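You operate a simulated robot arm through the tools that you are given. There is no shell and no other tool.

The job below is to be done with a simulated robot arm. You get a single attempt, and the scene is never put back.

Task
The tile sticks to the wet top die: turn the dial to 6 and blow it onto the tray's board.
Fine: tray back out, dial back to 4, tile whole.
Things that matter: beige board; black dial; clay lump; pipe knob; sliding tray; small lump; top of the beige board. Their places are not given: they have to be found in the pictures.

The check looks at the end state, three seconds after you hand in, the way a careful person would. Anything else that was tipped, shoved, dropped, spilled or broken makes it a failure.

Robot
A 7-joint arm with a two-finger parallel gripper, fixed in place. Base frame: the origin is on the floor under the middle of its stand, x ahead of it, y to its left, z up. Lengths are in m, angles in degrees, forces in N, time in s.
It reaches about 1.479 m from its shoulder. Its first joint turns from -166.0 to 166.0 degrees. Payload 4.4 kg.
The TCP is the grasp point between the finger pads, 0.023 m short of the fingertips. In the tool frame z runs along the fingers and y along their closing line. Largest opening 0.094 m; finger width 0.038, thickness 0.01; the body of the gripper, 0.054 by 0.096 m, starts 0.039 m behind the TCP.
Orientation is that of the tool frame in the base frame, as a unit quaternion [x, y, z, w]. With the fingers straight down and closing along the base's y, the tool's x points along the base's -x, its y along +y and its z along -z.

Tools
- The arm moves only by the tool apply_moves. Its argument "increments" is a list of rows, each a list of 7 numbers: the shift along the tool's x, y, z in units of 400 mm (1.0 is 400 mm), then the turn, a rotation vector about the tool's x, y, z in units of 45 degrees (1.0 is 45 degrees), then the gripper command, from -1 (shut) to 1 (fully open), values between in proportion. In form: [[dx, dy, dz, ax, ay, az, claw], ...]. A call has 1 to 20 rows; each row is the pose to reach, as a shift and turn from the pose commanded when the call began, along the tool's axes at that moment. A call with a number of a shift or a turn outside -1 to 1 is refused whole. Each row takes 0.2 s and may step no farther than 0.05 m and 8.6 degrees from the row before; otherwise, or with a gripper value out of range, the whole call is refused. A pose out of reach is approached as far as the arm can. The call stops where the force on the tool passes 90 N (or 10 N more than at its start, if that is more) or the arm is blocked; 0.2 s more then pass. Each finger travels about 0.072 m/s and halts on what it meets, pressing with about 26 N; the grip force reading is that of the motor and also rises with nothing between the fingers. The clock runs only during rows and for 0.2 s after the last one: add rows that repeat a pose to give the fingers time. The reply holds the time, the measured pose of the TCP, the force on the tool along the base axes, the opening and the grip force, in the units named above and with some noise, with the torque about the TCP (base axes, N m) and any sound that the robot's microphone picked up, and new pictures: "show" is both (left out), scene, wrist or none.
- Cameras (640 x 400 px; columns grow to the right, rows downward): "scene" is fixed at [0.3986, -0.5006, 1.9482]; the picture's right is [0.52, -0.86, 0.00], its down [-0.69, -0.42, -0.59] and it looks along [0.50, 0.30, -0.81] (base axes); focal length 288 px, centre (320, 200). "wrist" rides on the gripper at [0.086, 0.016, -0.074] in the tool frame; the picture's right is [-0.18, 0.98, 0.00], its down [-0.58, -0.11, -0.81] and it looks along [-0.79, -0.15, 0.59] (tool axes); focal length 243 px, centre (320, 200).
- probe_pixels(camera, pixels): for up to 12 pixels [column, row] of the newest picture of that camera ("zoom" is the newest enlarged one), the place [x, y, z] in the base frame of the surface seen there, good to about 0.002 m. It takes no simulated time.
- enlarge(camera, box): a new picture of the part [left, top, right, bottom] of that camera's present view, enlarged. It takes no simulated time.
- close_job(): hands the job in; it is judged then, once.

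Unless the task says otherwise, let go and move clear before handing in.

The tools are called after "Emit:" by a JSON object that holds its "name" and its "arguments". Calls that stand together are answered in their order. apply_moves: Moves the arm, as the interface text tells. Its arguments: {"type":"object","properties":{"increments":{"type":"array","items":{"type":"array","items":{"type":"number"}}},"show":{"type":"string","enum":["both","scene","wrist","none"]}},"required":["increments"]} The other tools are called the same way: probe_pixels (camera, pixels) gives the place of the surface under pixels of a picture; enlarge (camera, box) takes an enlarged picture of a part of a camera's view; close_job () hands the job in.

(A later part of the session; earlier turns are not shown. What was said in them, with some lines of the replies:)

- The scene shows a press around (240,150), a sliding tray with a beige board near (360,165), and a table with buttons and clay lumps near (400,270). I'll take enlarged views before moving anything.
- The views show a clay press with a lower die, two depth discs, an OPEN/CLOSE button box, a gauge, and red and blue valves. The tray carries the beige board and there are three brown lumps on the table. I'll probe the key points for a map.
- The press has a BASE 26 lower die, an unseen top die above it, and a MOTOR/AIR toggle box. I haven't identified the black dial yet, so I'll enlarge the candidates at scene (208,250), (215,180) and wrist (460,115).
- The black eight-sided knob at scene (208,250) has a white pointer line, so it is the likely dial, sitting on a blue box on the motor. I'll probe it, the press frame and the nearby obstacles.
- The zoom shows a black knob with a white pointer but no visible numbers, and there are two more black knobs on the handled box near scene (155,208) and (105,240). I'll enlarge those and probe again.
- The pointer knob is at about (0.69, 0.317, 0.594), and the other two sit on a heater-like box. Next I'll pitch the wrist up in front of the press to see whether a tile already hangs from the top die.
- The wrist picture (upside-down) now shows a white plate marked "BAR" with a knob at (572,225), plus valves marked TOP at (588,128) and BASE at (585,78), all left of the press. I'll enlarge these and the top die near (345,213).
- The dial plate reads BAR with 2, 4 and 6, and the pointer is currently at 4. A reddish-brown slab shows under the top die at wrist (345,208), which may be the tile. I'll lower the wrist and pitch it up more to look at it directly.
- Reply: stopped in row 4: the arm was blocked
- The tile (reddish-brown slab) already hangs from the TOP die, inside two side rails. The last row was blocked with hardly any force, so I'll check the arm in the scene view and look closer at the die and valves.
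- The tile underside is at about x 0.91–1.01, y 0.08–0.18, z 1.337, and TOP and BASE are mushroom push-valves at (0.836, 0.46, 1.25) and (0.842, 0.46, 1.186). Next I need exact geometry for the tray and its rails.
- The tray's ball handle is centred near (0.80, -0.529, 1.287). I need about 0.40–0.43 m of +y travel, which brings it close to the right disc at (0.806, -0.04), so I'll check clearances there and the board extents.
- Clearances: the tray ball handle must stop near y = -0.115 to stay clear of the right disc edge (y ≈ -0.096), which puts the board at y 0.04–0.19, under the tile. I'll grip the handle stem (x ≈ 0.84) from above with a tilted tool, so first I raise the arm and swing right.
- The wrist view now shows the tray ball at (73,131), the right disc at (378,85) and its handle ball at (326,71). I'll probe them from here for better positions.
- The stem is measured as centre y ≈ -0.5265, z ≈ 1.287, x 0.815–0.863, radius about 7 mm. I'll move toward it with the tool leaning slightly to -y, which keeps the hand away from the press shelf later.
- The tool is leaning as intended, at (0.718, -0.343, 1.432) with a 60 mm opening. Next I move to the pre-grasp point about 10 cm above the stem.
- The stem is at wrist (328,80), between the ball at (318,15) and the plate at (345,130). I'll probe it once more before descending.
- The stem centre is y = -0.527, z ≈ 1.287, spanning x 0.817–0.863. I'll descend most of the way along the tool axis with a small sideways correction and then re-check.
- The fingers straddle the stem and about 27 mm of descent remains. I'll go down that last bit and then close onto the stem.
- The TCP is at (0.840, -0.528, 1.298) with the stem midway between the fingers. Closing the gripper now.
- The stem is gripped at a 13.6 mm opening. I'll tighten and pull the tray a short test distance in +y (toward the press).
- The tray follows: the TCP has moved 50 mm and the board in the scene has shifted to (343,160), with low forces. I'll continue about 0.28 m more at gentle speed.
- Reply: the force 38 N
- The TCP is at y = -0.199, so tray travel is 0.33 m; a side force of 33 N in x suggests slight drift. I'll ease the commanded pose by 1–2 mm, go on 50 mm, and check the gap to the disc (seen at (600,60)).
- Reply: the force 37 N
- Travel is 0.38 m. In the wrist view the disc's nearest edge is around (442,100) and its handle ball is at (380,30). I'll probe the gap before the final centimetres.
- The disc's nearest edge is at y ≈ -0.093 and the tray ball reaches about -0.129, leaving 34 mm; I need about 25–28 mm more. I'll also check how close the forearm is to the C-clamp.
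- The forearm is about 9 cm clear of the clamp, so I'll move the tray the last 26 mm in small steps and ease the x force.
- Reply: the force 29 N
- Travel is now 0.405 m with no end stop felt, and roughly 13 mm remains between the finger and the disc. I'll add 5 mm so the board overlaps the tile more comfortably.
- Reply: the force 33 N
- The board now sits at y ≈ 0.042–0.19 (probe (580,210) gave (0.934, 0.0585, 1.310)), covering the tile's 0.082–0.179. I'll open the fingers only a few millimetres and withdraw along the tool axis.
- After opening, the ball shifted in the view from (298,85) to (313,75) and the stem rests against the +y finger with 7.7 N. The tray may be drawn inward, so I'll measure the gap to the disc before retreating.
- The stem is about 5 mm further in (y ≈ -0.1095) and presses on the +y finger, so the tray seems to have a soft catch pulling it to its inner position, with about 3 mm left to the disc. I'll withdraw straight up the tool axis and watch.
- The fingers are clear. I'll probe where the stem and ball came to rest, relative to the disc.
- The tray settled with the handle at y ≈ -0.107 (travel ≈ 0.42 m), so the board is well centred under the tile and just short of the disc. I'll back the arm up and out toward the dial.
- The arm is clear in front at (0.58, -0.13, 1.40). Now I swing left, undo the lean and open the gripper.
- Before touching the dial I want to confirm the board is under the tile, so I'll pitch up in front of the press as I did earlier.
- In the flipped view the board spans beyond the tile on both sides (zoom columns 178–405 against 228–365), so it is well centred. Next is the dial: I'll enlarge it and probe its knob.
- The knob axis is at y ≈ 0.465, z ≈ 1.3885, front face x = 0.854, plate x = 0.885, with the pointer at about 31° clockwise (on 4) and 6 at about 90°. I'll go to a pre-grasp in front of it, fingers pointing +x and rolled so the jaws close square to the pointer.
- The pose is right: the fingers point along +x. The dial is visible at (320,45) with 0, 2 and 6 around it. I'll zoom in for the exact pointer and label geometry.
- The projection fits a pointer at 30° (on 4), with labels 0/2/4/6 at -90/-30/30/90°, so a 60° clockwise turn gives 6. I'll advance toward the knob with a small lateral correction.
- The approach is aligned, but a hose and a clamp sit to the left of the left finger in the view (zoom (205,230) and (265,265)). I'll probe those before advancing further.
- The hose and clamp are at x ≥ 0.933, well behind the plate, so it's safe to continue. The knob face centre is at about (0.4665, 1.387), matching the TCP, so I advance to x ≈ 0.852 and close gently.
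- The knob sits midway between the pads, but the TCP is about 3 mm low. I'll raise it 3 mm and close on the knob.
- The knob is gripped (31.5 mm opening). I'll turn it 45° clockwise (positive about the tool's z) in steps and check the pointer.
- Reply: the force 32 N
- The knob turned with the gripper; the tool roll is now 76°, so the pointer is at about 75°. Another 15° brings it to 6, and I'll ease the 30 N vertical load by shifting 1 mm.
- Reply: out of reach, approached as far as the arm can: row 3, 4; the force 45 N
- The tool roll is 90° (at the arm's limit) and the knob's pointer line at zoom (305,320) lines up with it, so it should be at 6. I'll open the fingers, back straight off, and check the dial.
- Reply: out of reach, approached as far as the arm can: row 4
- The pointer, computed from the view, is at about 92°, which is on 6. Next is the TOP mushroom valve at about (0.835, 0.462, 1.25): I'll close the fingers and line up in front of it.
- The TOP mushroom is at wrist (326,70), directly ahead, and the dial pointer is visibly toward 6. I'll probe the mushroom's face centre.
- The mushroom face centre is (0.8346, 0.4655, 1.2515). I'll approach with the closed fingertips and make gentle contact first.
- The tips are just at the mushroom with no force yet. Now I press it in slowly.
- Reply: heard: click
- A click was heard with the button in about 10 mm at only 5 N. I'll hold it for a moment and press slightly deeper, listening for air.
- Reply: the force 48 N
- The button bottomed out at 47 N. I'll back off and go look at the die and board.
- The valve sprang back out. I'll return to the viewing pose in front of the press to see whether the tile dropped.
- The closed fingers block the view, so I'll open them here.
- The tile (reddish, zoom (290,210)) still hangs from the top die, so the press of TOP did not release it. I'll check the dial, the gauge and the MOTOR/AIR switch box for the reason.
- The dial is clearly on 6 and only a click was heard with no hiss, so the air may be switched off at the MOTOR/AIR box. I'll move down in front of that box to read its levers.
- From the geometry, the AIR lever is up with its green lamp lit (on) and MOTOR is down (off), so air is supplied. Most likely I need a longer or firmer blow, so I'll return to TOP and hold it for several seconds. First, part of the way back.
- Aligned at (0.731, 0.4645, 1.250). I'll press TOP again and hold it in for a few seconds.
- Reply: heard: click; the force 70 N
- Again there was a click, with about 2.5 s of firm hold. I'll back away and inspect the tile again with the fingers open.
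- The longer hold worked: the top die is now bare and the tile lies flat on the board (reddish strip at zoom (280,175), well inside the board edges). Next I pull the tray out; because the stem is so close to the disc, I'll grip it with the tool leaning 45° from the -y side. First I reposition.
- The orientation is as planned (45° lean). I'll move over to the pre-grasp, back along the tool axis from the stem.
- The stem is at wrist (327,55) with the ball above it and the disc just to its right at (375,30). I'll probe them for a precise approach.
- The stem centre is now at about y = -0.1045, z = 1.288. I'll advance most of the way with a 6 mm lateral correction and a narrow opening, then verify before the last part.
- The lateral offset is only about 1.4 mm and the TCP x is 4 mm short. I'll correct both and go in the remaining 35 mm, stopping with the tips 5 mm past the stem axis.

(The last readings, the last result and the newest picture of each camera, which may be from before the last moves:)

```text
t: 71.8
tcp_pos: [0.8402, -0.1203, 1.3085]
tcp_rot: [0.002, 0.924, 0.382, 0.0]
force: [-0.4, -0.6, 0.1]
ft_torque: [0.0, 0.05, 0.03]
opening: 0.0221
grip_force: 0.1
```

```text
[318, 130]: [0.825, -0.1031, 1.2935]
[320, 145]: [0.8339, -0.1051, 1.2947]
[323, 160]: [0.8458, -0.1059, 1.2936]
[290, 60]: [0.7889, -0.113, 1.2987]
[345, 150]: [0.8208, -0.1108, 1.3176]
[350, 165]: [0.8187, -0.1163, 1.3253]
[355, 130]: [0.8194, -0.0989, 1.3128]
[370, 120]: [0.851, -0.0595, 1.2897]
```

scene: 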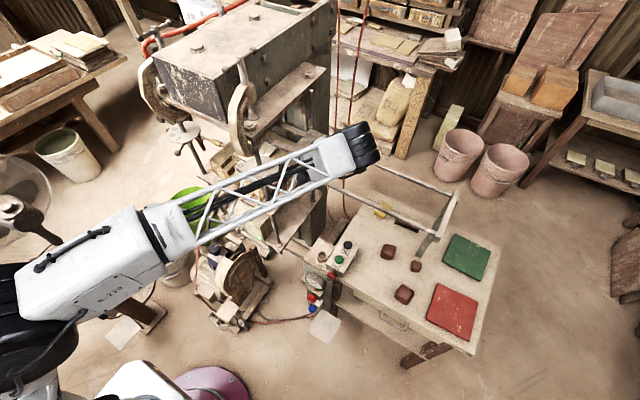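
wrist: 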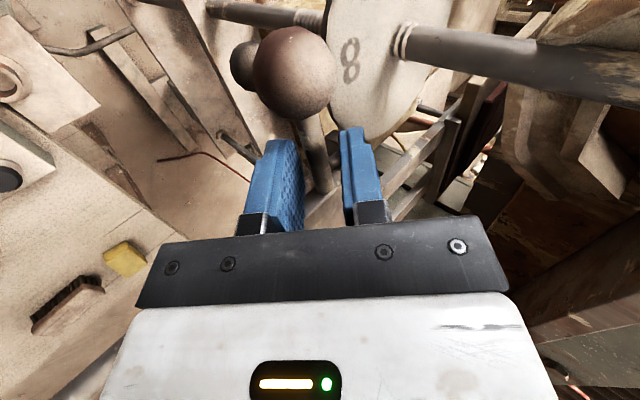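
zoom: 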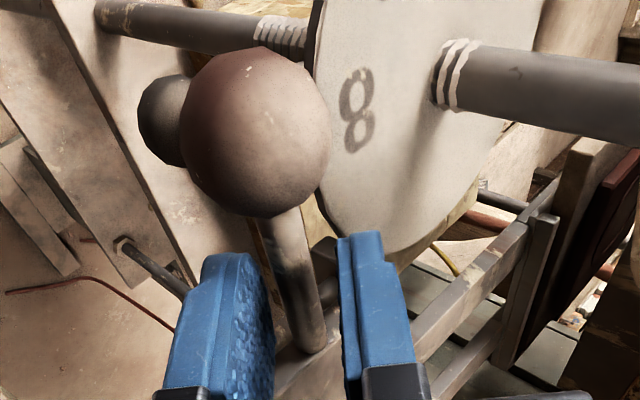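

About 8 mm remain and everything is clear of the disc. I'll advance that and close on the stem.

Emit:
{"name": "apply_moves", "arguments": {"increments": [[0, -0.002, 0.01, 0, 0, 0, -0.53], [0, -0.002, 0.02, 0, 0, 0, -0.53], [0, -0.002, 0.02, 0, 0, 0, -0.53], [0, -0.002, 0.02, 0, 0, 0, -0.75], [0, -0.002, 0.02, 0, 0, 0, -1], [0, -0.002, 0.02, 0, 0, 0, -1]], "show": "wrist"}}

Emit:
{"name": "enlarge", "arguments": {"camera": "wrist", "box": [230, 0, 430, 220]}}

```text
t: 73.2
tcp_pos: [0.8391, -0.1141, 1.3]
tcp_rot: [0.001, 0.924, 0.382, 0.0]
force: [-6.3, -27.2, -19.0]
ft_torque: [-0.44, -0.97, 0.42]
opening: 0.0116
grip_force: 45.4
```

wrist: 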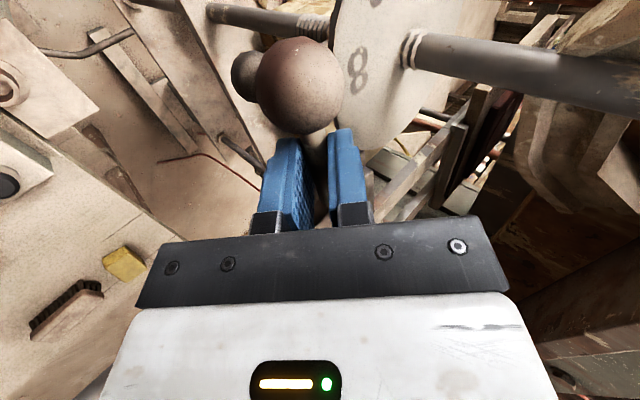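

```text
1.82 times, centred on (330, 110) of wrist
```

zoom: 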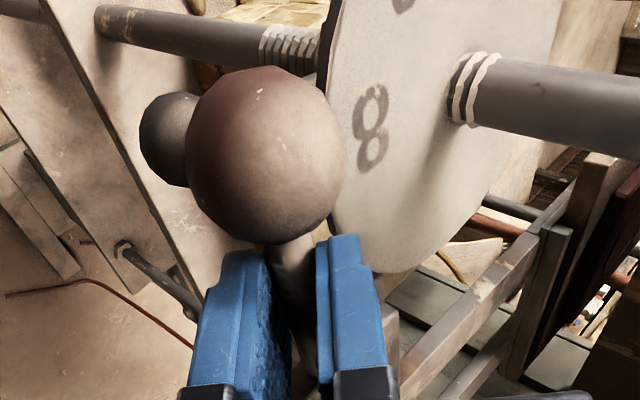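

The stem is firmly gripped (11.6 mm opening, as before). I'll pull the tray out in -y, starting very gently so the tile doesn't slide.

Emit:
{"name": "apply_moves", "arguments": {"increments": [[0, -0.0018, -0.0018, 0, 0, 0, -1], [0, -0.0053, -0.0053, 0, 0, 0, -1], [0, -0.0106, -0.0106, 0, 0, 0, -1], [0, -0.0177, -0.0177, 0, 0, 0, -1], [0, -0.0266, -0.0265, 0, 0, 0, -1], [0, -0.0372, -0.0371, 0, 0, 0, -1], [0, -0.0496, -0.0494, 0, 0, 0, -1], [0, -0.062, -0.0618, 0, 0, 0, -1], [0, -0.0708, -0.0706, 0, 0, 0, -1], [0, -0.0761, -0.0759, 0, 0, 0, -1], [0, -0.0779, -0.0777, 0, 0, 0, -1]], "show": "both"}}

Emit:
{"name": "enlarge", "arguments": {"camera": "wrist", "box": [230, 0, 510, 240]}}

```text
t: 75.6
tcp_pos: [0.8421, -0.1585, 1.3004]
tcp_rot: [0.003, 0.925, 0.381, 0.001]
force: [-12.7, 1.7, -33.6]
ft_torque: [-0.35, 0.32, 1.1]
opening: 0.0115
grip_force: 45.6
```

scene: 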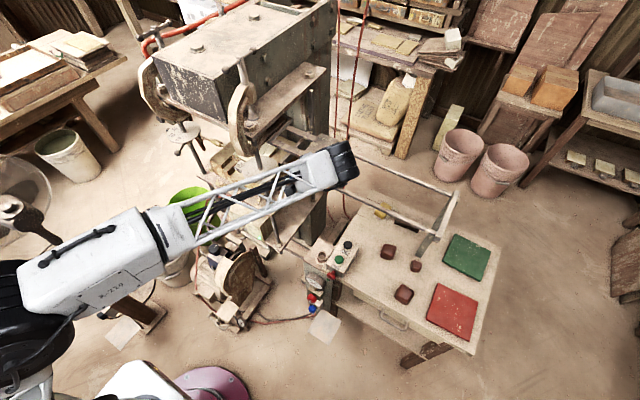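
wrist: 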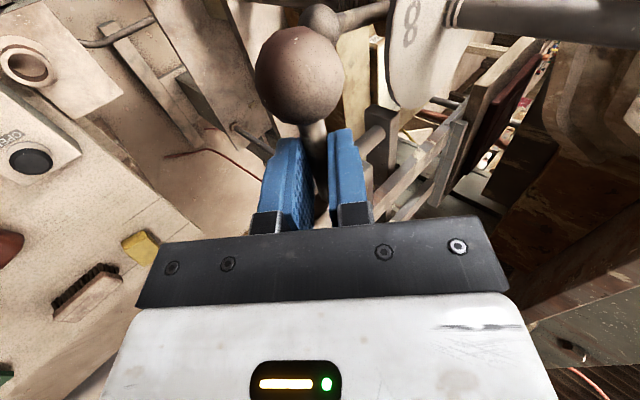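

```text
1.67 times, centred on (370, 120) of wrist
```

zoom: 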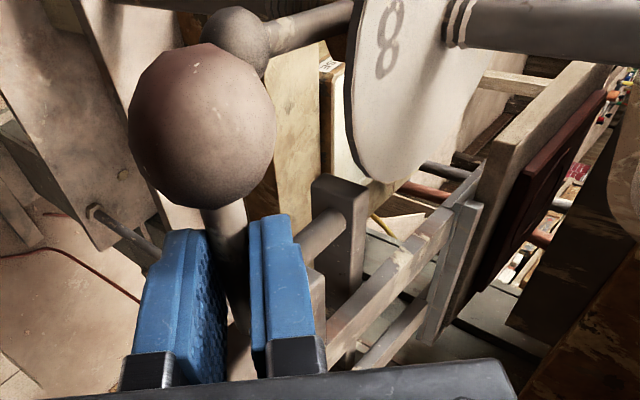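

The tray is 45 mm out and the red tile can be seen riding on the board (zoom (545,180)). I'll continue outward smoothly with small force corrections.

Emit:
{"name": "apply_moves", "arguments": {"increments": [[0.001, -0.0071, -0.0035, 0, 0, 0, -1], [0.001, -0.016, -0.0123, 0, 0, 0, -1], [0.001, -0.0284, -0.0247, 0, 0, 0, -1], [0.001, -0.0443, -0.0406, 0, 0, 0, -1], [0.001, -0.0638, -0.06, 0, 0, 0, -1], [0.001, -0.085, -0.0812, 0, 0, 0, -1], [0.001, -0.108, -0.1041, 0, 0, 0, -1], [0.001, -0.1328, -0.1288, 0, 0, 0, -1], [0.001, -0.1576, -0.1535, 0, 0, 0, -1], [0.001, -0.1823, -0.1782, 0, 0, 0, -1], [0.001, -0.2071, -0.2029, 0, 0, 0, -1], [0.001, -0.2319, -0.2277, 0, 0, 0, -1], [0.001, -0.2567, -0.2524, 0, 0, 0, -1], [0.001, -0.2815, -0.2771, 0, 0, 0, -1], [0.001, -0.3045, -0.3, 0, 0, 0, -1], [0.001, -0.3257, -0.3212, 0, 0, 0, -1], [0.001, -0.3452, -0.3406, 0, 0, 0, -1], [0.001, -0.3611, -0.3565, 0, 0, 0, -1], [0.001, -0.3717, -0.3671, 0, 0, 0, -1], [0.001, -0.377, -0.3724, 0, 0, 0, -1]], "show": "both"}}

```text
t: 79.8
tcp_pos: [0.8379, -0.3706, 1.2995]
tcp_rot: [0.002, 0.924, 0.383, 0.0]
force: [7.5, 2.4, 53.5]
ft_torque: [0.67, -0.24, 0.28]
opening: 0.0117
grip_force: 44.9
```

scene: 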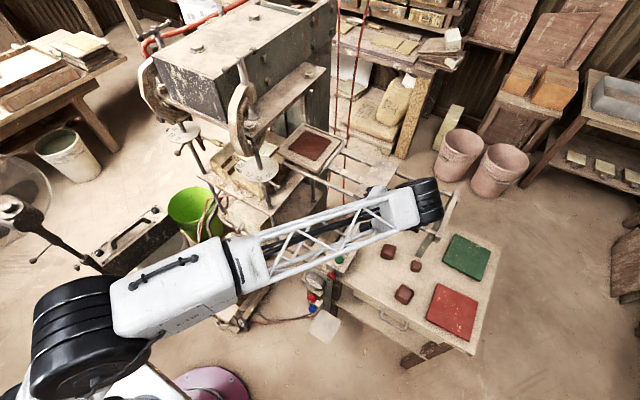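
wrist: 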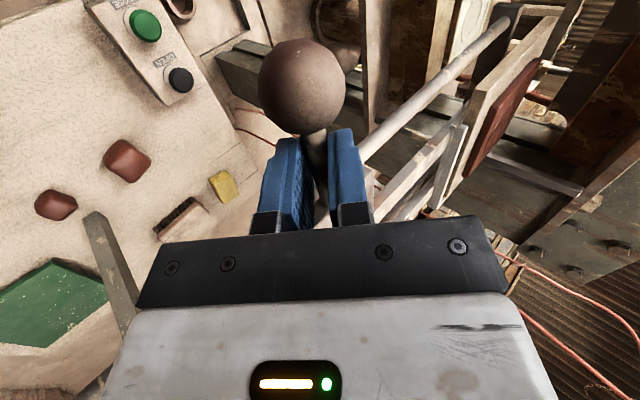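

The tile is clearly visible whole on the board at scene (313,145). I'll continue the last ~0.155 m, relieving the 53 N vertical load by raising about 2 mm.

Emit:
{"name": "apply_moves", "arguments": {"increments": [[0, -0.0021, -0.0085, 0, 0, 0, -1], [0, -0.011, -0.0173, 0, 0, 0, -1], [0, -0.0234, -0.0297, 0, 0, 0, -1], [0, -0.0393, -0.0456, 0, 0, 0, -1], [0, -0.057, -0.0632, 0, 0, 0, -1], [0, -0.0765, -0.0826, 0, 0, 0, -1], [0, -0.0977, -0.1038, 0, 0, 0, -1], [0, -0.1189, -0.125, 0, 0, 0, -1], [0, -0.1402, -0.1462, 0, 0, 0, -1], [0, -0.1614, -0.1673, 0, 0, 0, -1], [0, -0.1827, -0.1885, 0, 0, 0, -1], [0, -0.2039, -0.2097, 0, 0, 0, -1], [0, -0.2234, -0.2291, 0, 0, 0, -1], [0, -0.2393, -0.245, 0, 0, 0, -1], [0, -0.2517, -0.2574, 0, 0, 0, -1], [0, -0.2623, -0.268, 0, 0, 0, -1], [0, -0.2694, -0.275, 0, 0, 0, -1]], "show": "both"}}

Emit:
{"name": "enlarge", "arguments": {"camera": "scene", "box": [290, 120, 480, 260]}}

```text
t: 83.4
tcp_pos: [0.8397, -0.5242, 1.3002]
tcp_rot: [0.002, 0.924, 0.382, 0.0]
force: [11.0, -3.2, -36.6]
ft_torque: [-0.4, -1.44, -0.32]
opening: 0.0117
grip_force: 44.7
```

scene: 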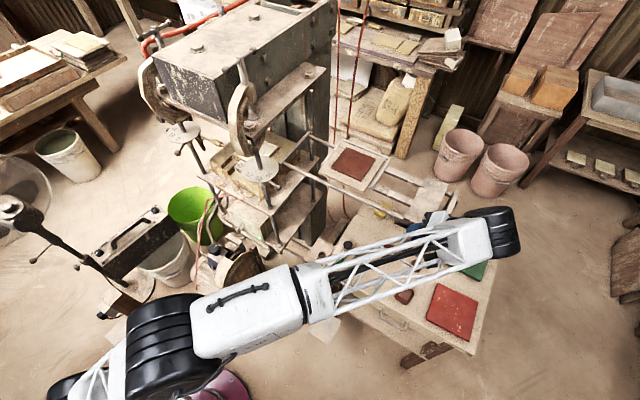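
wrist: 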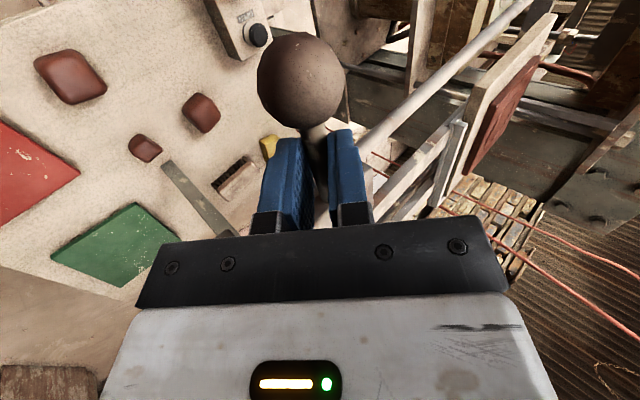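

```text
2.86 times, centred on (385, 190) of scene
```

zoom: 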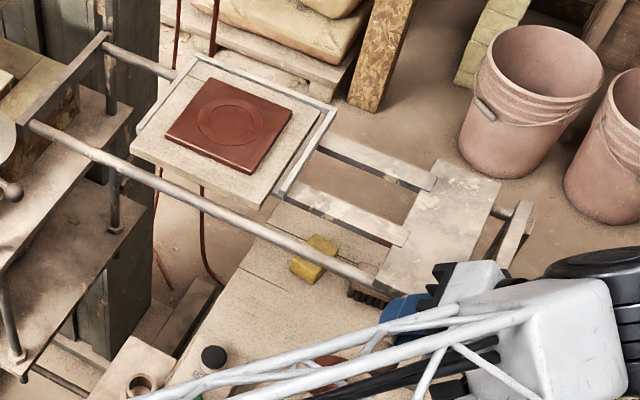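

The tile with its ring mark is whole and centred on the board. About 14 mm remain to the tray's original place, so I'll finish in small steps.

Emit:
{"name": "apply_moves", "arguments": {"increments": [[0, -0.0071, -0.0035, 0, 0, 0, -1], [0, -0.0142, -0.0106, 0, 0, 0, -1], [0, -0.0195, -0.0159, 0, 0, 0, -1], [0, -0.023, -0.0194, 0, 0, 0, -1], [0, -0.0266, -0.0229, 0, 0, 0, -1], [0, -0.0266, -0.0229, 0, 0, 0, -1]], "show": "both"}}

Emit:
{"name": "enlarge", "arguments": {"camera": "scene", "box": [300, 130, 470, 260]}}

Emit:
{"name": "probe_pixels", "arguments": {"camera": "zoom", "pixels": [[127, 132], [197, 45], [330, 95], [268, 197], [200, 110], [300, 150], [400, 230], [400, 265], [520, 180]]}}

```text
t: 84.8
tcp_pos: [0.8382, -0.5374, 1.3007]
tcp_rot: [0.0, 0.924, 0.382, 0.0]
force: [18.9, 18.5, -25.4]
ft_torque: [-0.13, -0.36, 0.34]
opening: 0.0116
grip_force: 44.9
```

scene: 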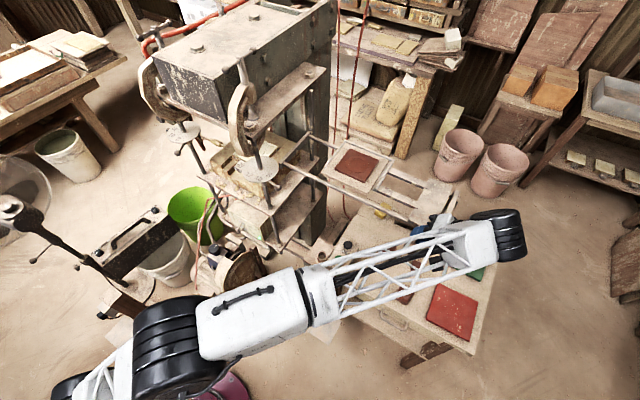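
wrist: 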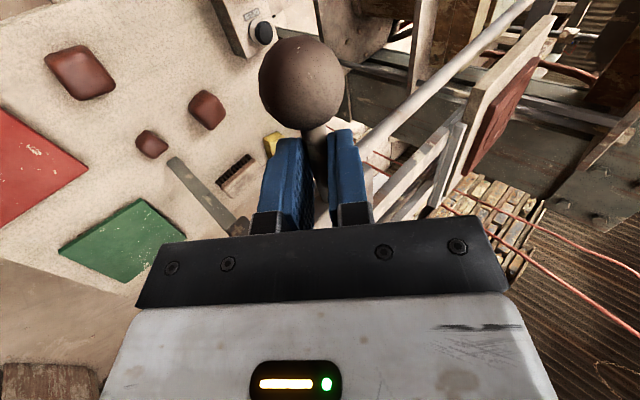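

```text
3.08 times, centred on (385, 195) of scene
```

zoom: 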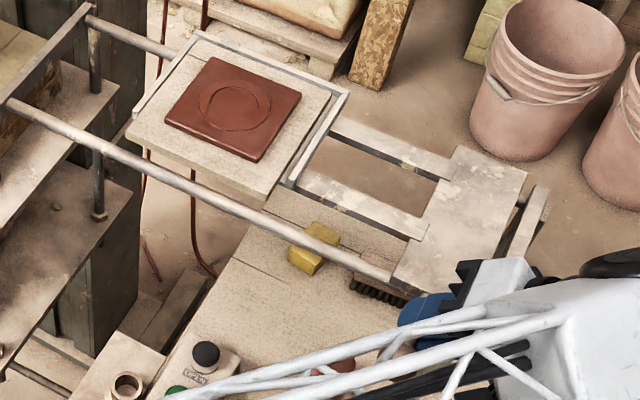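

```text
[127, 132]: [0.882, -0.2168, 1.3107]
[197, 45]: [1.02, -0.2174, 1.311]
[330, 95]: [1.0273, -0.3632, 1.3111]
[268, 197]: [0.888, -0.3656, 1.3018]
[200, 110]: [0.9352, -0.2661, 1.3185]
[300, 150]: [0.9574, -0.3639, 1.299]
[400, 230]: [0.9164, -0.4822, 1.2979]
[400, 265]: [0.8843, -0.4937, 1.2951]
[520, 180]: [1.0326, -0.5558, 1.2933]
```

The tray is back exactly at its original picture position (board corners match) and pressing 18 N against its stop. I'll ease off half a millimetre, open, and withdraw along the tool axis.

Emit:
{"name": "apply_moves", "arguments": {"increments": [[0, 0.0009, 0.0009, 0, 0, 0, -1], [0, 0.0009, 0.0009, 0, 0, 0, -0.7], [0, 0.0009, 0.0009, 0, 0, 0, -0.53], [0, 0.0009, 0.0009, 0, 0, 0, -0.45], [0, 0.0009, -0.02, 0, 0, 0, -0.45], [0, 0.0009, -0.06, 0, 0, 0, -0.45], [0, 0.0009, -0.11, 0, 0, 0, -0.45], [0, 0.0009, -0.17, 0, 0, 0, -0.45], [0, 0.0009, -0.24, 0, 0, 0, -0.45]], "show": "both"}}

Emit:
{"name": "probe_pixels", "arguments": {"camera": "wrist", "pixels": [[326, 60], [330, 80]]}}

```text
t: 86.8
tcp_pos: [0.8335, -0.5714, 1.3325]
tcp_rot: [0.001, 0.924, 0.381, 0.0]
force: [-0.6, 0.1, 0.8]
ft_torque: [-0.05, 0.0, 0.0]
opening: 0.0257
grip_force: 0.2
out of reach, approached as far as the arm can: row 8, 9
```

scene: 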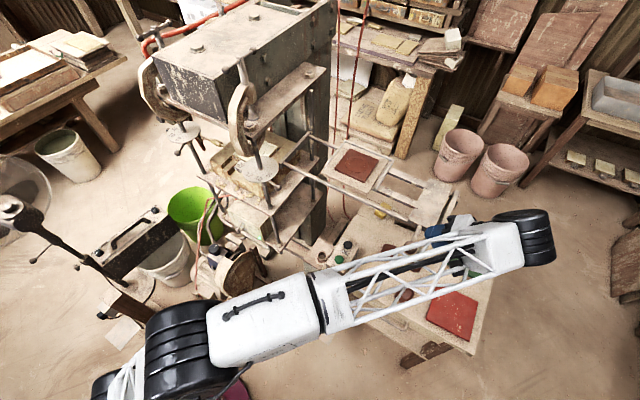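
wrist: 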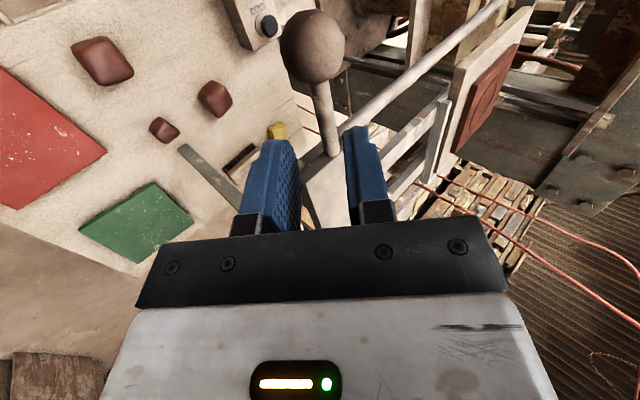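

```text
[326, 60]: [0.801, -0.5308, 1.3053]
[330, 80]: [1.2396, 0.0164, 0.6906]
```

The fingers are clear of the stem; the arm only ran out of reach while backing off. I'll go straight up, then back and upright again, and on toward the dial.

Emit:
{"name": "apply_moves", "arguments": {"increments": [[0, 0.053, -0.053, 0, 0, 0, -0.45], [0, 0.106, -0.106, 0.1, 0, 0, -0.45], [0, 0.159, -0.159, 0.25, 0, 0, -0.45], [0.075, 0.2119, -0.1416, 0.4, 0, 0, -0.45], [0.175, 0.265, -0.0887, 0.55, 0, 0, -0.45], [0.275, 0.318, -0.0357, 0.7, 0, 0, -0.45], [0.375, 0.371, 0.0173, 0.85, 0, 0, -0.45], [0.475, 0.424, 0.07, 1.0, 0, 0, -0.45]], "show": "both"}}

```text
t: 88.6
tcp_pos: [0.643, -0.4303, 1.4306]
tcp_rot: [0.002, 1.0, -0.003, 0.001]
force: [0.5, -1.0, 0.2]
ft_torque: [0.0, 0.04, 0.04]
opening: 0.0259
grip_force: 0.0
out of reach, approached as far as the arm can: row 1, 2, 3
```

scene: 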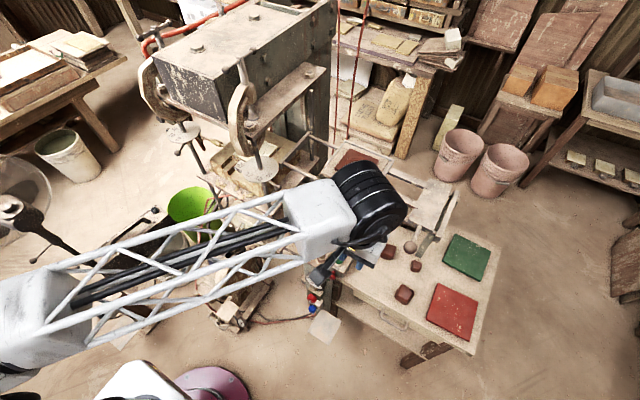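
wrist: 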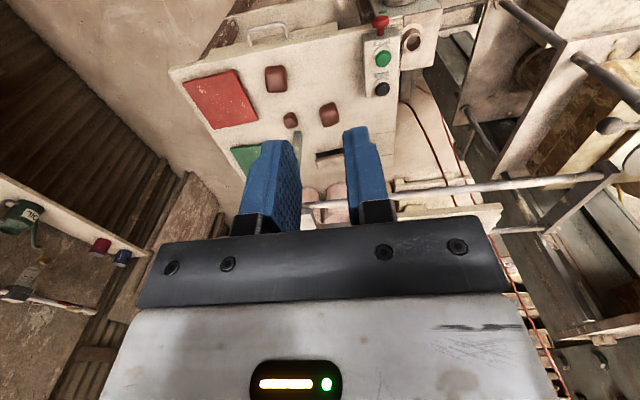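

The arm is upright again at (0.643, -0.430, 1.431) and the tray, tile and lumps look undisturbed. Next I swing left toward the dial.

Emit:
{"name": "apply_moves", "arguments": {"increments": [[0.0225, 0.09, -0.005, 0, 0, 0, -0.2], [0.045, 0.18, -0.01, 0, 0, 0, 0], [0.0675, 0.27, -0.015, 0, 0, 0, 0.2], [0.09, 0.36, -0.02, 0, 0, 0, 0.3], [0.1125, 0.45, -0.025, 0, 0, 0, 0.3], [0.135, 0.54, -0.03, 0, 0, 0, 0.3], [0.1575, 0.63, -0.035, 0, 0, 0, 0.3], [0.18, 0.72, -0.04, 0, 0, 0, 0.3], [0.2025, 0.81, -0.045, 0, 0, 0, 0.3], [0.225, 0.9, -0.05, 0, 0, 0, 0.3]], "show": "scene"}}

Emit:
{"name": "apply_moves", "arguments": {"increments": [[0.0, 0.09, 0.02, 0, -0.12, 0, 0.3], [0.0, 0.18, 0.04, 0, -0.24, 0, 0.3], [0.0, 0.27, 0.06, 0, -0.36, 0, 0.3], [0.0, 0.36, 0.08, 0, -0.48, 0, 0.3], [0.0, 0.45, 0.1, 0, -0.6, 0, 0.3], [-0.01, 0.54, 0.12, 0, -0.72, 0, 0.3], [-0.02, 0.63, 0.14, 0, -0.86, 0, 0.3], [-0.03, 0.72, 0.16, 0, -1.0, 0, 0.3]], "show": "both"}}

```text
t: 90.8
tcp_pos: [0.5548, -0.068, 1.4529]
tcp_rot: [0.001, 1.0, -0.001, 0.0]
force: [-0.5, -0.6, 0.0]
ft_torque: [0.01, -0.01, 0.01]
opening: 0.0612
grip_force: 0.0
```

scene: 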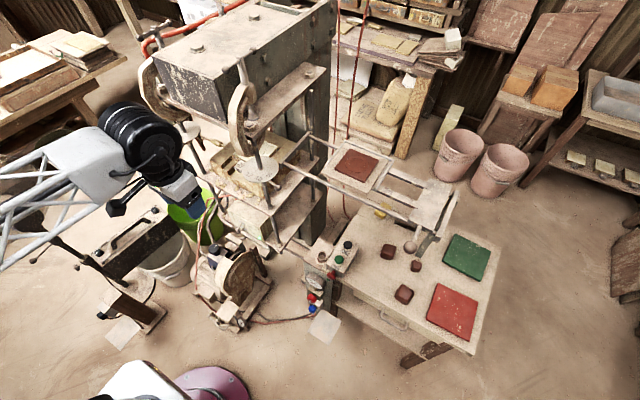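

```text
t: 92.6
tcp_pos: [0.5679, 0.2203, 1.386]
tcp_rot: [0.001, 0.923, -0.001, 0.384]
force: [-0.1, 0.7, 1.4]
ft_torque: [0.0, 0.05, -0.01]
opening: 0.061
grip_force: 0.1
```

scene: 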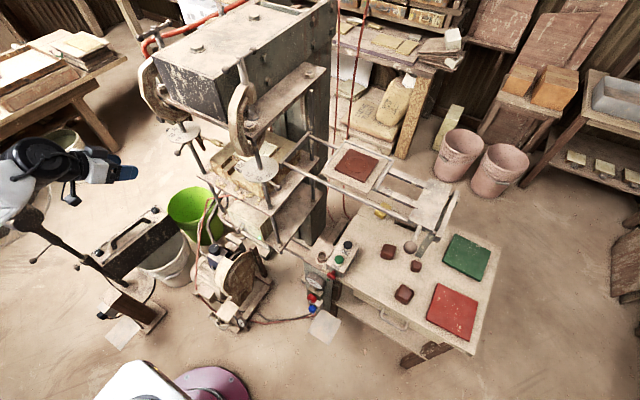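
wrist: 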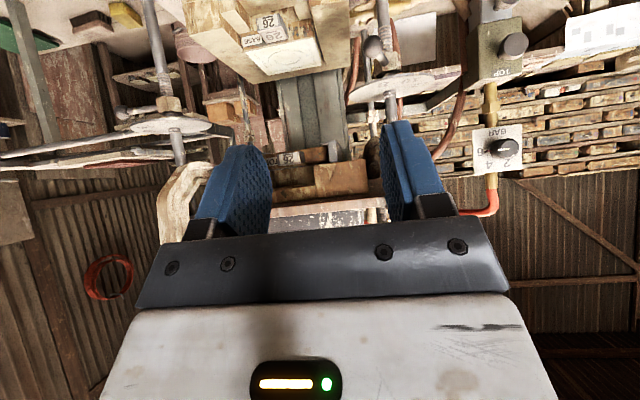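

Everything looks in order and the dial is visible at (505,147). I'll return to the pre-grasp in front of it.

Emit:
{"name": "apply_moves", "arguments": {"increments": [[-0.0228, 0.051, 0.022, -0.0225, -0.0813, 0.0544, 0.3], [-0.0455, 0.102, 0.044, -0.0451, -0.1626, 0.1089, 0.3], [-0.0683, 0.153, 0.066, -0.0676, -0.2438, 0.1633, 0.3], [-0.091, 0.204, 0.088, -0.0902, -0.3251, 0.2177, 0.3], [-0.1138, 0.255, 0.11, -0.1127, -0.4064, 0.2721, 0.3], [-0.1365, 0.306, 0.132, -0.1353, -0.4877, 0.3266, 0.3], [-0.1593, 0.357, 0.154, -0.1578, -0.5689, 0.381, 0.3], [-0.182, 0.408, 0.176, -0.1803, -0.6502, 0.4354, 0.3], [-0.2048, 0.459, 0.198, -0.2029, -0.7315, 0.4898, 0.3], [-0.2275, 0.51, 0.22, -0.2254, -0.8128, 0.5443, 0.3], [-0.2503, 0.561, 0.242, -0.248, -0.894, 0.5987, 0.3], [-0.273, 0.612, 0.264, -0.2705, -0.9753, 0.6531, 0.3]], "show": "none"}}

Emit:
{"name": "apply_moves", "arguments": {"increments": [[0, 0, 0, 0, 0, 0.16, 0.3], [0, 0, 0, 0, 0, 0.32, 0.3], [0, 0, 0, 0, 0, 0.48, 0.3], [0, 0, 0, 0, 0, 0.64, 0.3], [0, 0, 0, 0, 0, 0.8, 0.3], [0, 0, 0, 0, 0, 0.96, 0.3], [0, 0, 0, 0, 0, 0.96, 0.3]], "show": "both"}}

Emit:
{"name": "enlarge", "arguments": {"camera": "wrist", "box": [220, 0, 420, 130]}}

```text
t: 95.2
tcp_pos: [0.7208, 0.4639, 1.3918]
tcp_rot: [0.19, 0.681, 0.188, 0.682]
force: [-0.1, 0.2, 0.7]
ft_torque: [0.01, 0.03, 0.0]
opening: 0.0612
grip_force: 0.0
```

```text
t: 96.8
tcp_pos: [0.7215, 0.4633, 1.3885]
tcp_rot: [0.428, 0.563, 0.425, 0.565]
force: [0.1, 0.1, -0.1]
ft_torque: [-0.02, 0.0, 0.01]
opening: 0.0612
grip_force: 0.0
```

scene: 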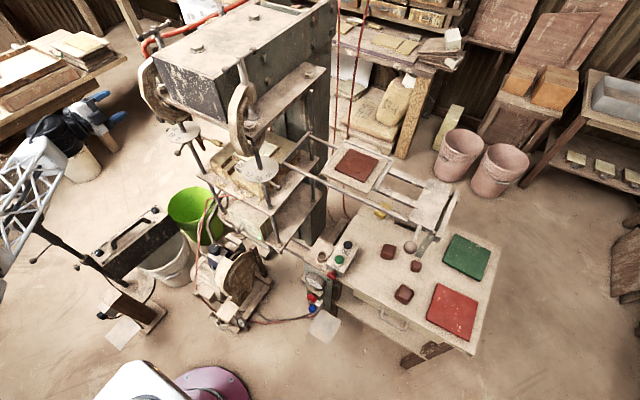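
wrist: 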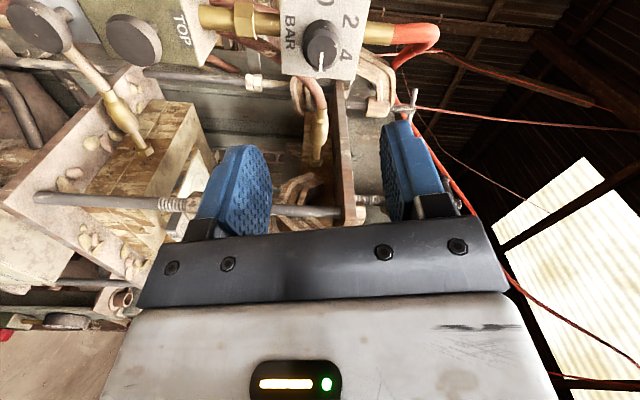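

```text
3.08 times, centred on (320, 65) of wrist
```

zoom: 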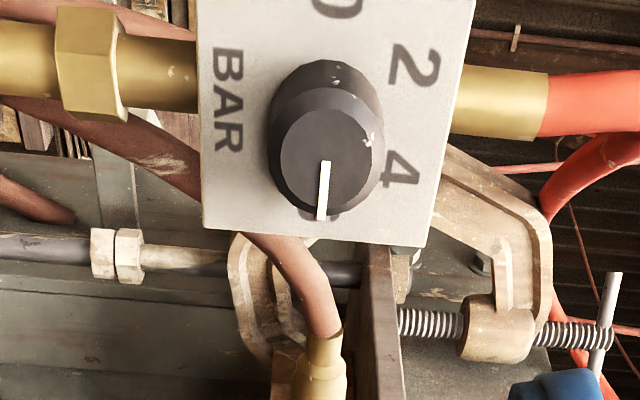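

The roll is 74° and the dial pointer still shows 6. I'll advance along the knob axis, check the alignment, and then grip.

Emit:
{"name": "apply_moves", "arguments": {"increments": [[0.0036, 0.001, 0.06, 0, 0, 0, 0.3], [0.0036, 0.001, 0.12, 0, 0, 0, 0.3], [0.0036, 0.001, 0.18, 0, 0, 0, 0.3], [0.0036, 0.001, 0.24, 0, 0, 0, 0.3], [0.0036, 0.001, 0.29, 0, 0, 0, 0.3], [0.0036, 0.001, 0.326, 0, 0, 0, 0.3], [0.0036, 0.001, 0.326, 0, 0, 0, 0.1]], "show": "wrist"}}

Emit:
{"name": "enlarge", "arguments": {"camera": "wrist", "box": [220, 40, 440, 230]}}

```text
t: 98.4
tcp_pos: [0.8516, 0.4638, 1.387]
tcp_rot: [0.427, 0.563, 0.425, 0.565]
force: [-1.1, -0.3, -0.1]
ft_torque: [0.01, -0.02, -0.01]
opening: 0.0517
grip_force: 0.0
```

wrist: 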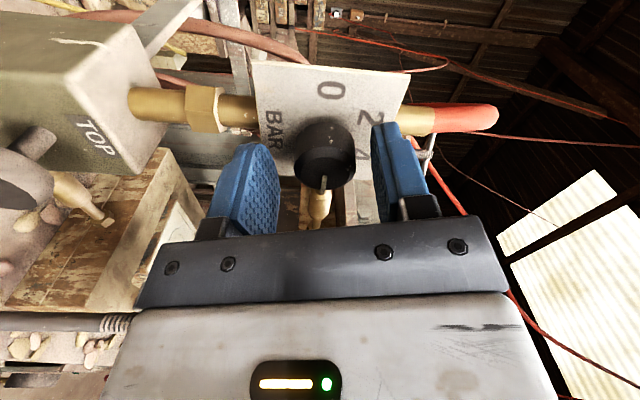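

```text
2.11 times, centred on (330, 135) of wrist
```

zoom: 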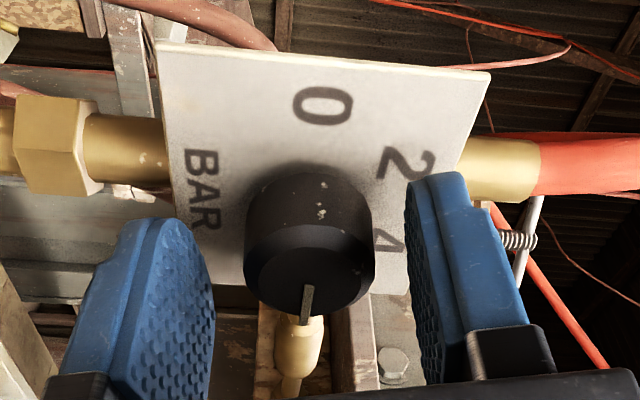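

The knob is between the pads. I'll correct about 1.5 mm and close on it.

Emit:
{"name": "apply_moves", "arguments": {"increments": [[0.002, 0.0044, 0, 0, 0, 0, 0], [0.002, 0.0044, 0, 0, 0, 0, -0.2], [0.002, 0.0044, 0, 0, 0, 0, -0.4], [0.002, 0.0044, 0, 0, 0, 0, -0.55], [0.002, 0.0044, 0, 0, 0, 0, -0.55]], "show": "wrist"}}

Emit:
{"name": "enlarge", "arguments": {"camera": "wrist", "box": [220, 40, 440, 230]}}

```text
t: 99.6
tcp_pos: [0.8507, 0.4653, 1.3895]
tcp_rot: [0.427, 0.564, 0.425, 0.565]
force: [3.0, 1.3, 1.5]
ft_torque: [0.02, -0.03, -0.01]
opening: 0.0316
grip_force: 44.8
```

wrist: 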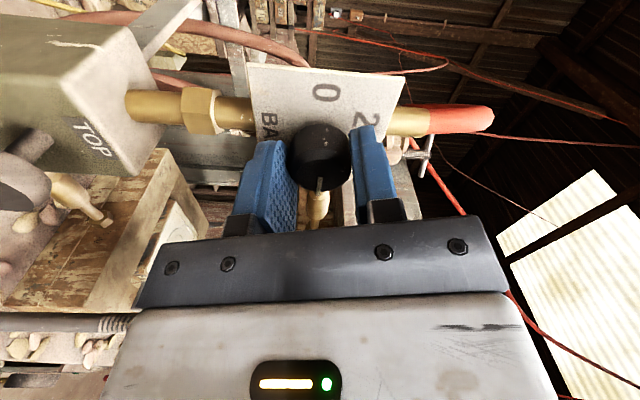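

```text
2.11 times, centred on (330, 135) of wrist
```

zoom: 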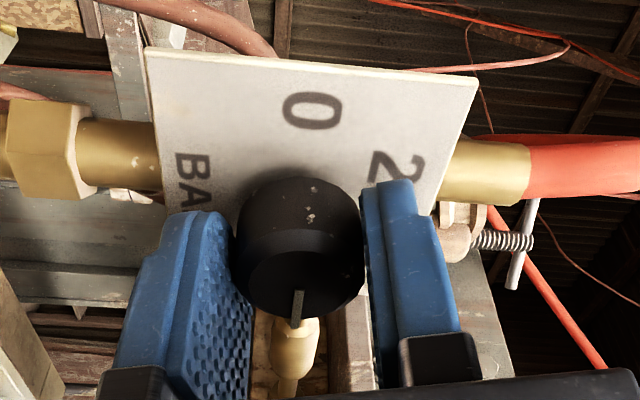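

The knob is gripped with low forces, so it is well centred. I'll turn 45° counter-clockwise first.

Emit:
{"name": "apply_moves", "arguments": {"increments": [[0, 0, 0, 0, 0, -0.12, -0.6], [0, 0, 0, 0, 0, -0.27, -0.6], [0, 0, 0, 0, 0, -0.42, -0.6], [0, 0, 0, 0, 0, -0.57, -0.6], [0, 0, 0, 0, 0, -0.72, -0.6], [0, 0, 0, 0, 0, -0.87, -0.6], [0, 0, 0, 0, 0, -1.0, -0.6], [0, 0, 0, 0, 0, -1.0, -0.6]], "show": "wrist"}}

Emit:
{"name": "enlarge", "arguments": {"camera": "wrist", "box": [220, 40, 440, 230]}}

```text
t: 101.4
tcp_pos: [0.8519, 0.4644, 1.3902]
tcp_rot: [0.179, 0.685, 0.175, 0.684]
force: [-34.3, -8.4, -32.5]
ft_torque: [0.05, 0.87, -0.46]
opening: 0.0314
grip_force: 44.8
```

wrist: 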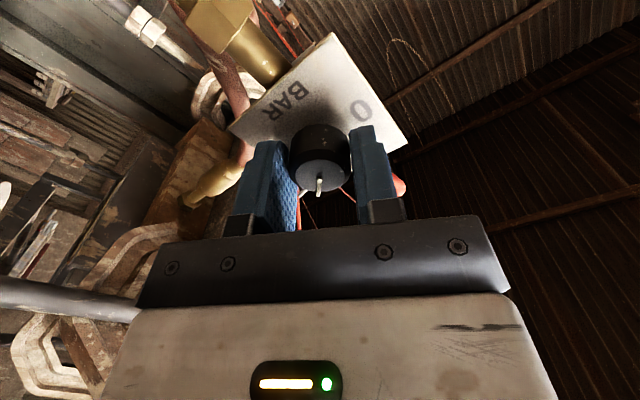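

```text
2.11 times, centred on (330, 135) of wrist
```

zoom: 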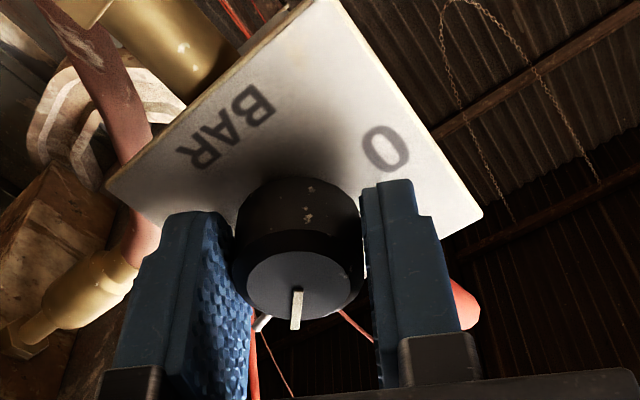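

The roll is now 29° and the pointer has kept its place in the grip, so it reads about 44°. Another 15° brings it to 4.

Emit:
{"name": "apply_moves", "arguments": {"increments": [[0.0022, -0.0012, -0.002, 0, 0, -0.08, -0.6], [0.0022, -0.0012, -0.002, 0, 0, -0.2, -0.6], [0.0022, -0.0012, -0.002, 0, 0, -0.333, -0.6], [0.0022, -0.0012, -0.002, 0, 0, -0.333, -0.6]], "show": "wrist"}}

Emit:
{"name": "enlarge", "arguments": {"camera": "wrist", "box": [220, 40, 440, 230]}}

```text
t: 102.4
tcp_pos: [0.8504, 0.4659, 1.3906]
tcp_rot: [0.088, 0.702, 0.086, 0.702]
force: [36.8, 22.1, -8.3]
ft_torque: [0.02, 0.21, 0.39]
opening: 0.0315
grip_force: 45.3
```

wrist: 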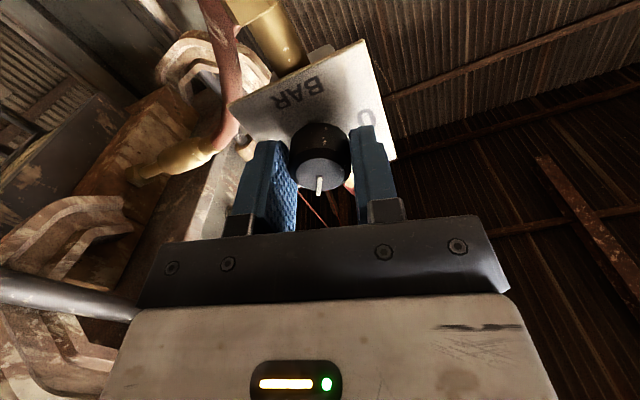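

```text
2.11 times, centred on (330, 135) of wrist
```

zoom: 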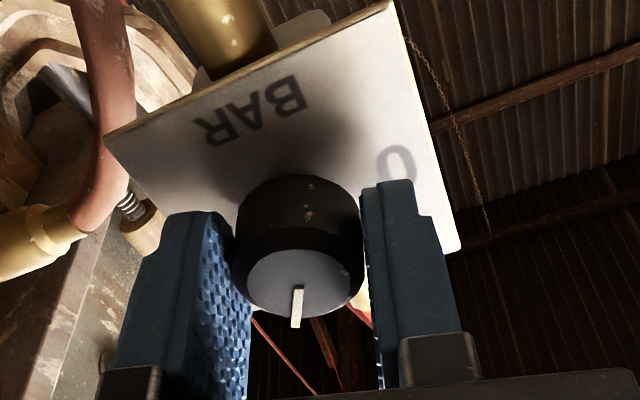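

The roll is 14° and the pointer line is unchanged in the grip, so it should be at about 30°, i.e. 4. I'll open, back off and check.

Emit:
{"name": "apply_moves", "arguments": {"increments": [[0, 0, 0, 0, 0, 0, -0.2], [0, 0, 0, 0, 0, 0, 0.1], [0, 0, 0, 0, 0, 0, 0.3], [0, 0, -0.04, 0, 0, 0, 0.3], [0, 0, -0.09, 0, 0, 0, 0.3], [0, 0, -0.15, 0, 0, 0, 0.3], [0, 0, -0.22, 0, 0, 0, 0.3], [0, 0, -0.28, 0, 0, 0, 0.3], [0, 0, -0.34, 0, 0, 0, 0.3]], "show": "both"}}

Emit:
{"name": "enlarge", "arguments": {"camera": "wrist", "box": [240, 0, 420, 120]}}

```text
t: 104.4
tcp_pos: [0.7144, 0.4645, 1.3901]
tcp_rot: [0.087, 0.702, 0.086, 0.702]
force: [-0.3, 0.4, 0.4]
ft_torque: [-0.01, -0.03, -0.01]
opening: 0.0611
grip_force: 0.0
```

scene: 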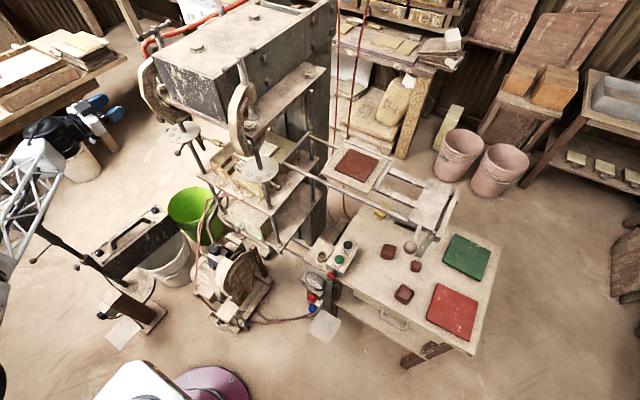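
wrist: 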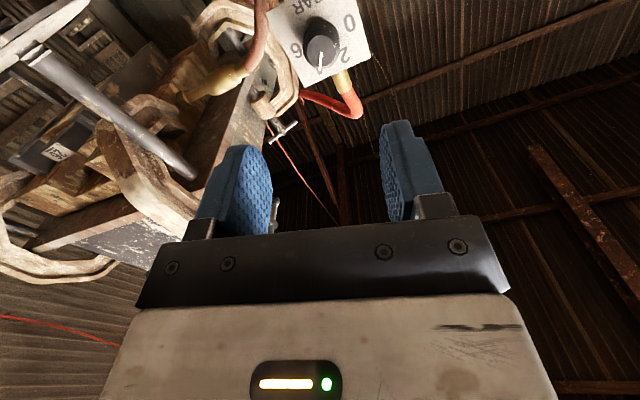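

```text
3.33 times, centred on (330, 60) of wrist
```

zoom: 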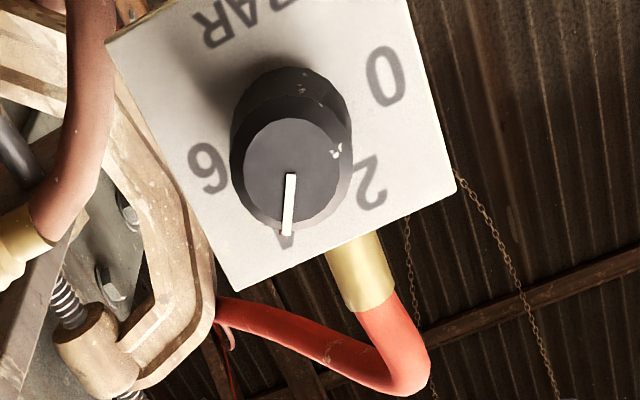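

Calculated from this view, the pointer is at 29.8°, which is on 4. I'll now withdraw to the front viewing pose to verify the dial, die and whole scene.

Emit:
{"name": "apply_moves", "arguments": {"increments": [[-0.006, -0.06, -0.08, 0.0122, 0.0995, -0.0295, 0.3], [-0.0126, -0.12, -0.15, 0.0244, 0.199, -0.059, 0.3], [-0.0189, -0.19, -0.21, 0.0366, 0.2985, -0.0885, 0.3], [-0.0252, -0.26, -0.25, 0.0488, 0.398, -0.118, 0.3], [-0.0315, -0.33, -0.28, 0.061, 0.4975, -0.1475, 0.3], [-0.0378, -0.4, -0.3, 0.0732, 0.597, -0.177, 0.3], [-0.0441, -0.47, -0.32, 0.0854, 0.6965, -0.2065, 0.3], [-0.0504, -0.54, -0.34, 0.0976, 0.796, -0.236, 0.3], [-0.0567, -0.6, -0.35, 0.1098, 0.8955, -0.2655, 0.3], [-0.063, -0.666, -0.36, 0.122, 0.995, -0.295, 0.3]], "show": "both"}}

Emit:
{"name": "enlarge", "arguments": {"camera": "wrist", "box": [460, 20, 640, 220]}}

Emit:
{"name": "enlarge", "arguments": {"camera": "scene", "box": [270, 120, 510, 360]}}

Emit:
{"name": "enlarge", "arguments": {"camera": "scene", "box": [310, 130, 410, 200]}}

Emit:
{"name": "enlarge", "arguments": {"camera": "scene", "box": [130, 50, 340, 260]}}

```text
t: 106.6
tcp_pos: [0.5677, 0.2003, 1.3477]
tcp_rot: [0.001, 0.924, 0.001, 0.382]
force: [-0.2, -0.1, 0.2]
ft_torque: [0.02, -0.01, 0.01]
opening: 0.0611
grip_force: 0.1
```

scene: 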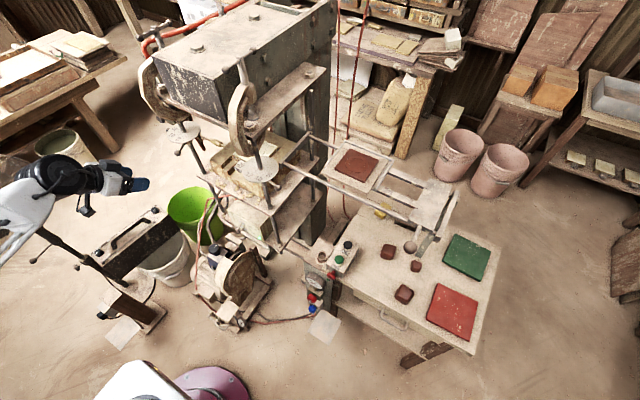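
wrist: 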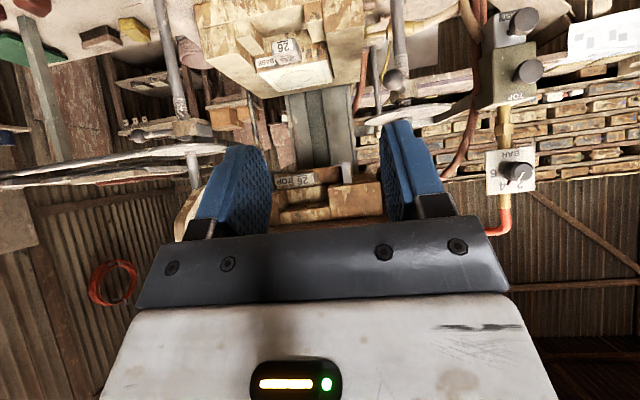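

```text
2.00 times, centred on (550, 120) of wrist
```

zoom: 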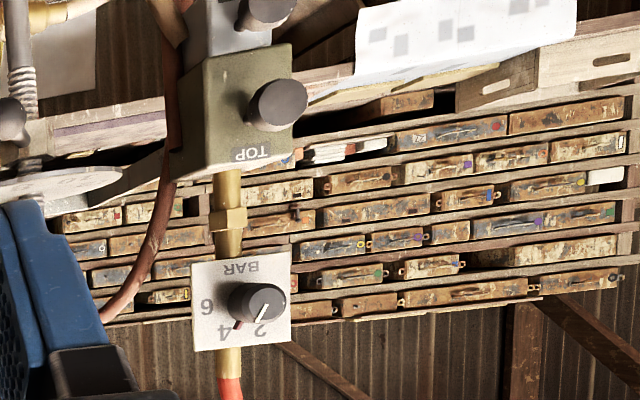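

```text
1.67 times, centred on (390, 240) of scene
```

zoom: 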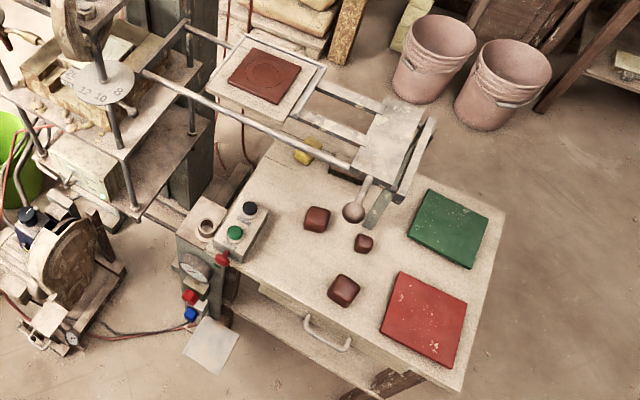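

```text
5.71 times, centred on (360, 165) of scene
```

zoom: 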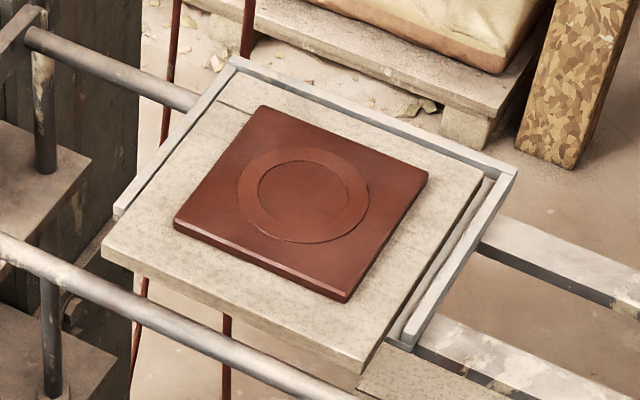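

```text
1.90 times, centred on (235, 155) of scene
```

zoom: 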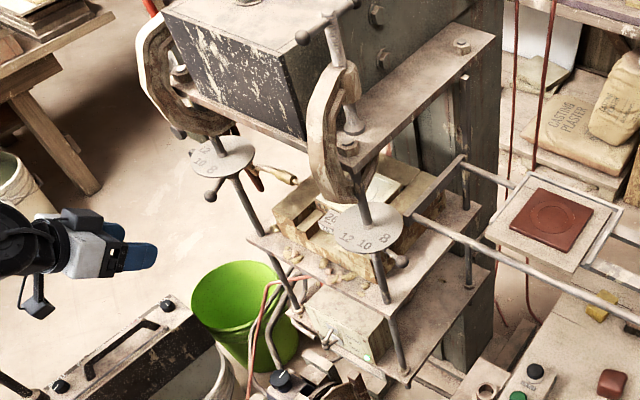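

The check pictures show the tile whole on the board, the tray fully out, and the dial pointer on 4. The TOP valve has sprung back, and the lumps, discs and table items look unchanged. The arm is clear, so I'm handing in.

Emit:
{"name": "close_job", "arguments": {}}

```text
The job is handed in.
```

The tile came off the wet top die and is lying whole on the tray's beige board. The tray is back out at its stop and the dial is back at 4. I've handed the job in but haven't seen the check result.

- **Tray in:** I slid the tray in until the board was centred under the tile. A soft catch pulled it in the last bit, leaving its handle just short of the press's right-hand disc.
- **Blow:** I turned the dial to 6. The first press of the TOP valve, a little under 2 seconds, did not free the tile. A second press held about 2.5 seconds dropped it onto the board.
- **End state:** The final pictures show the clay lumps, the discs and the other items on the table as they were at the start. The TOP valve has sprung back out, and the arm is clear of everything.
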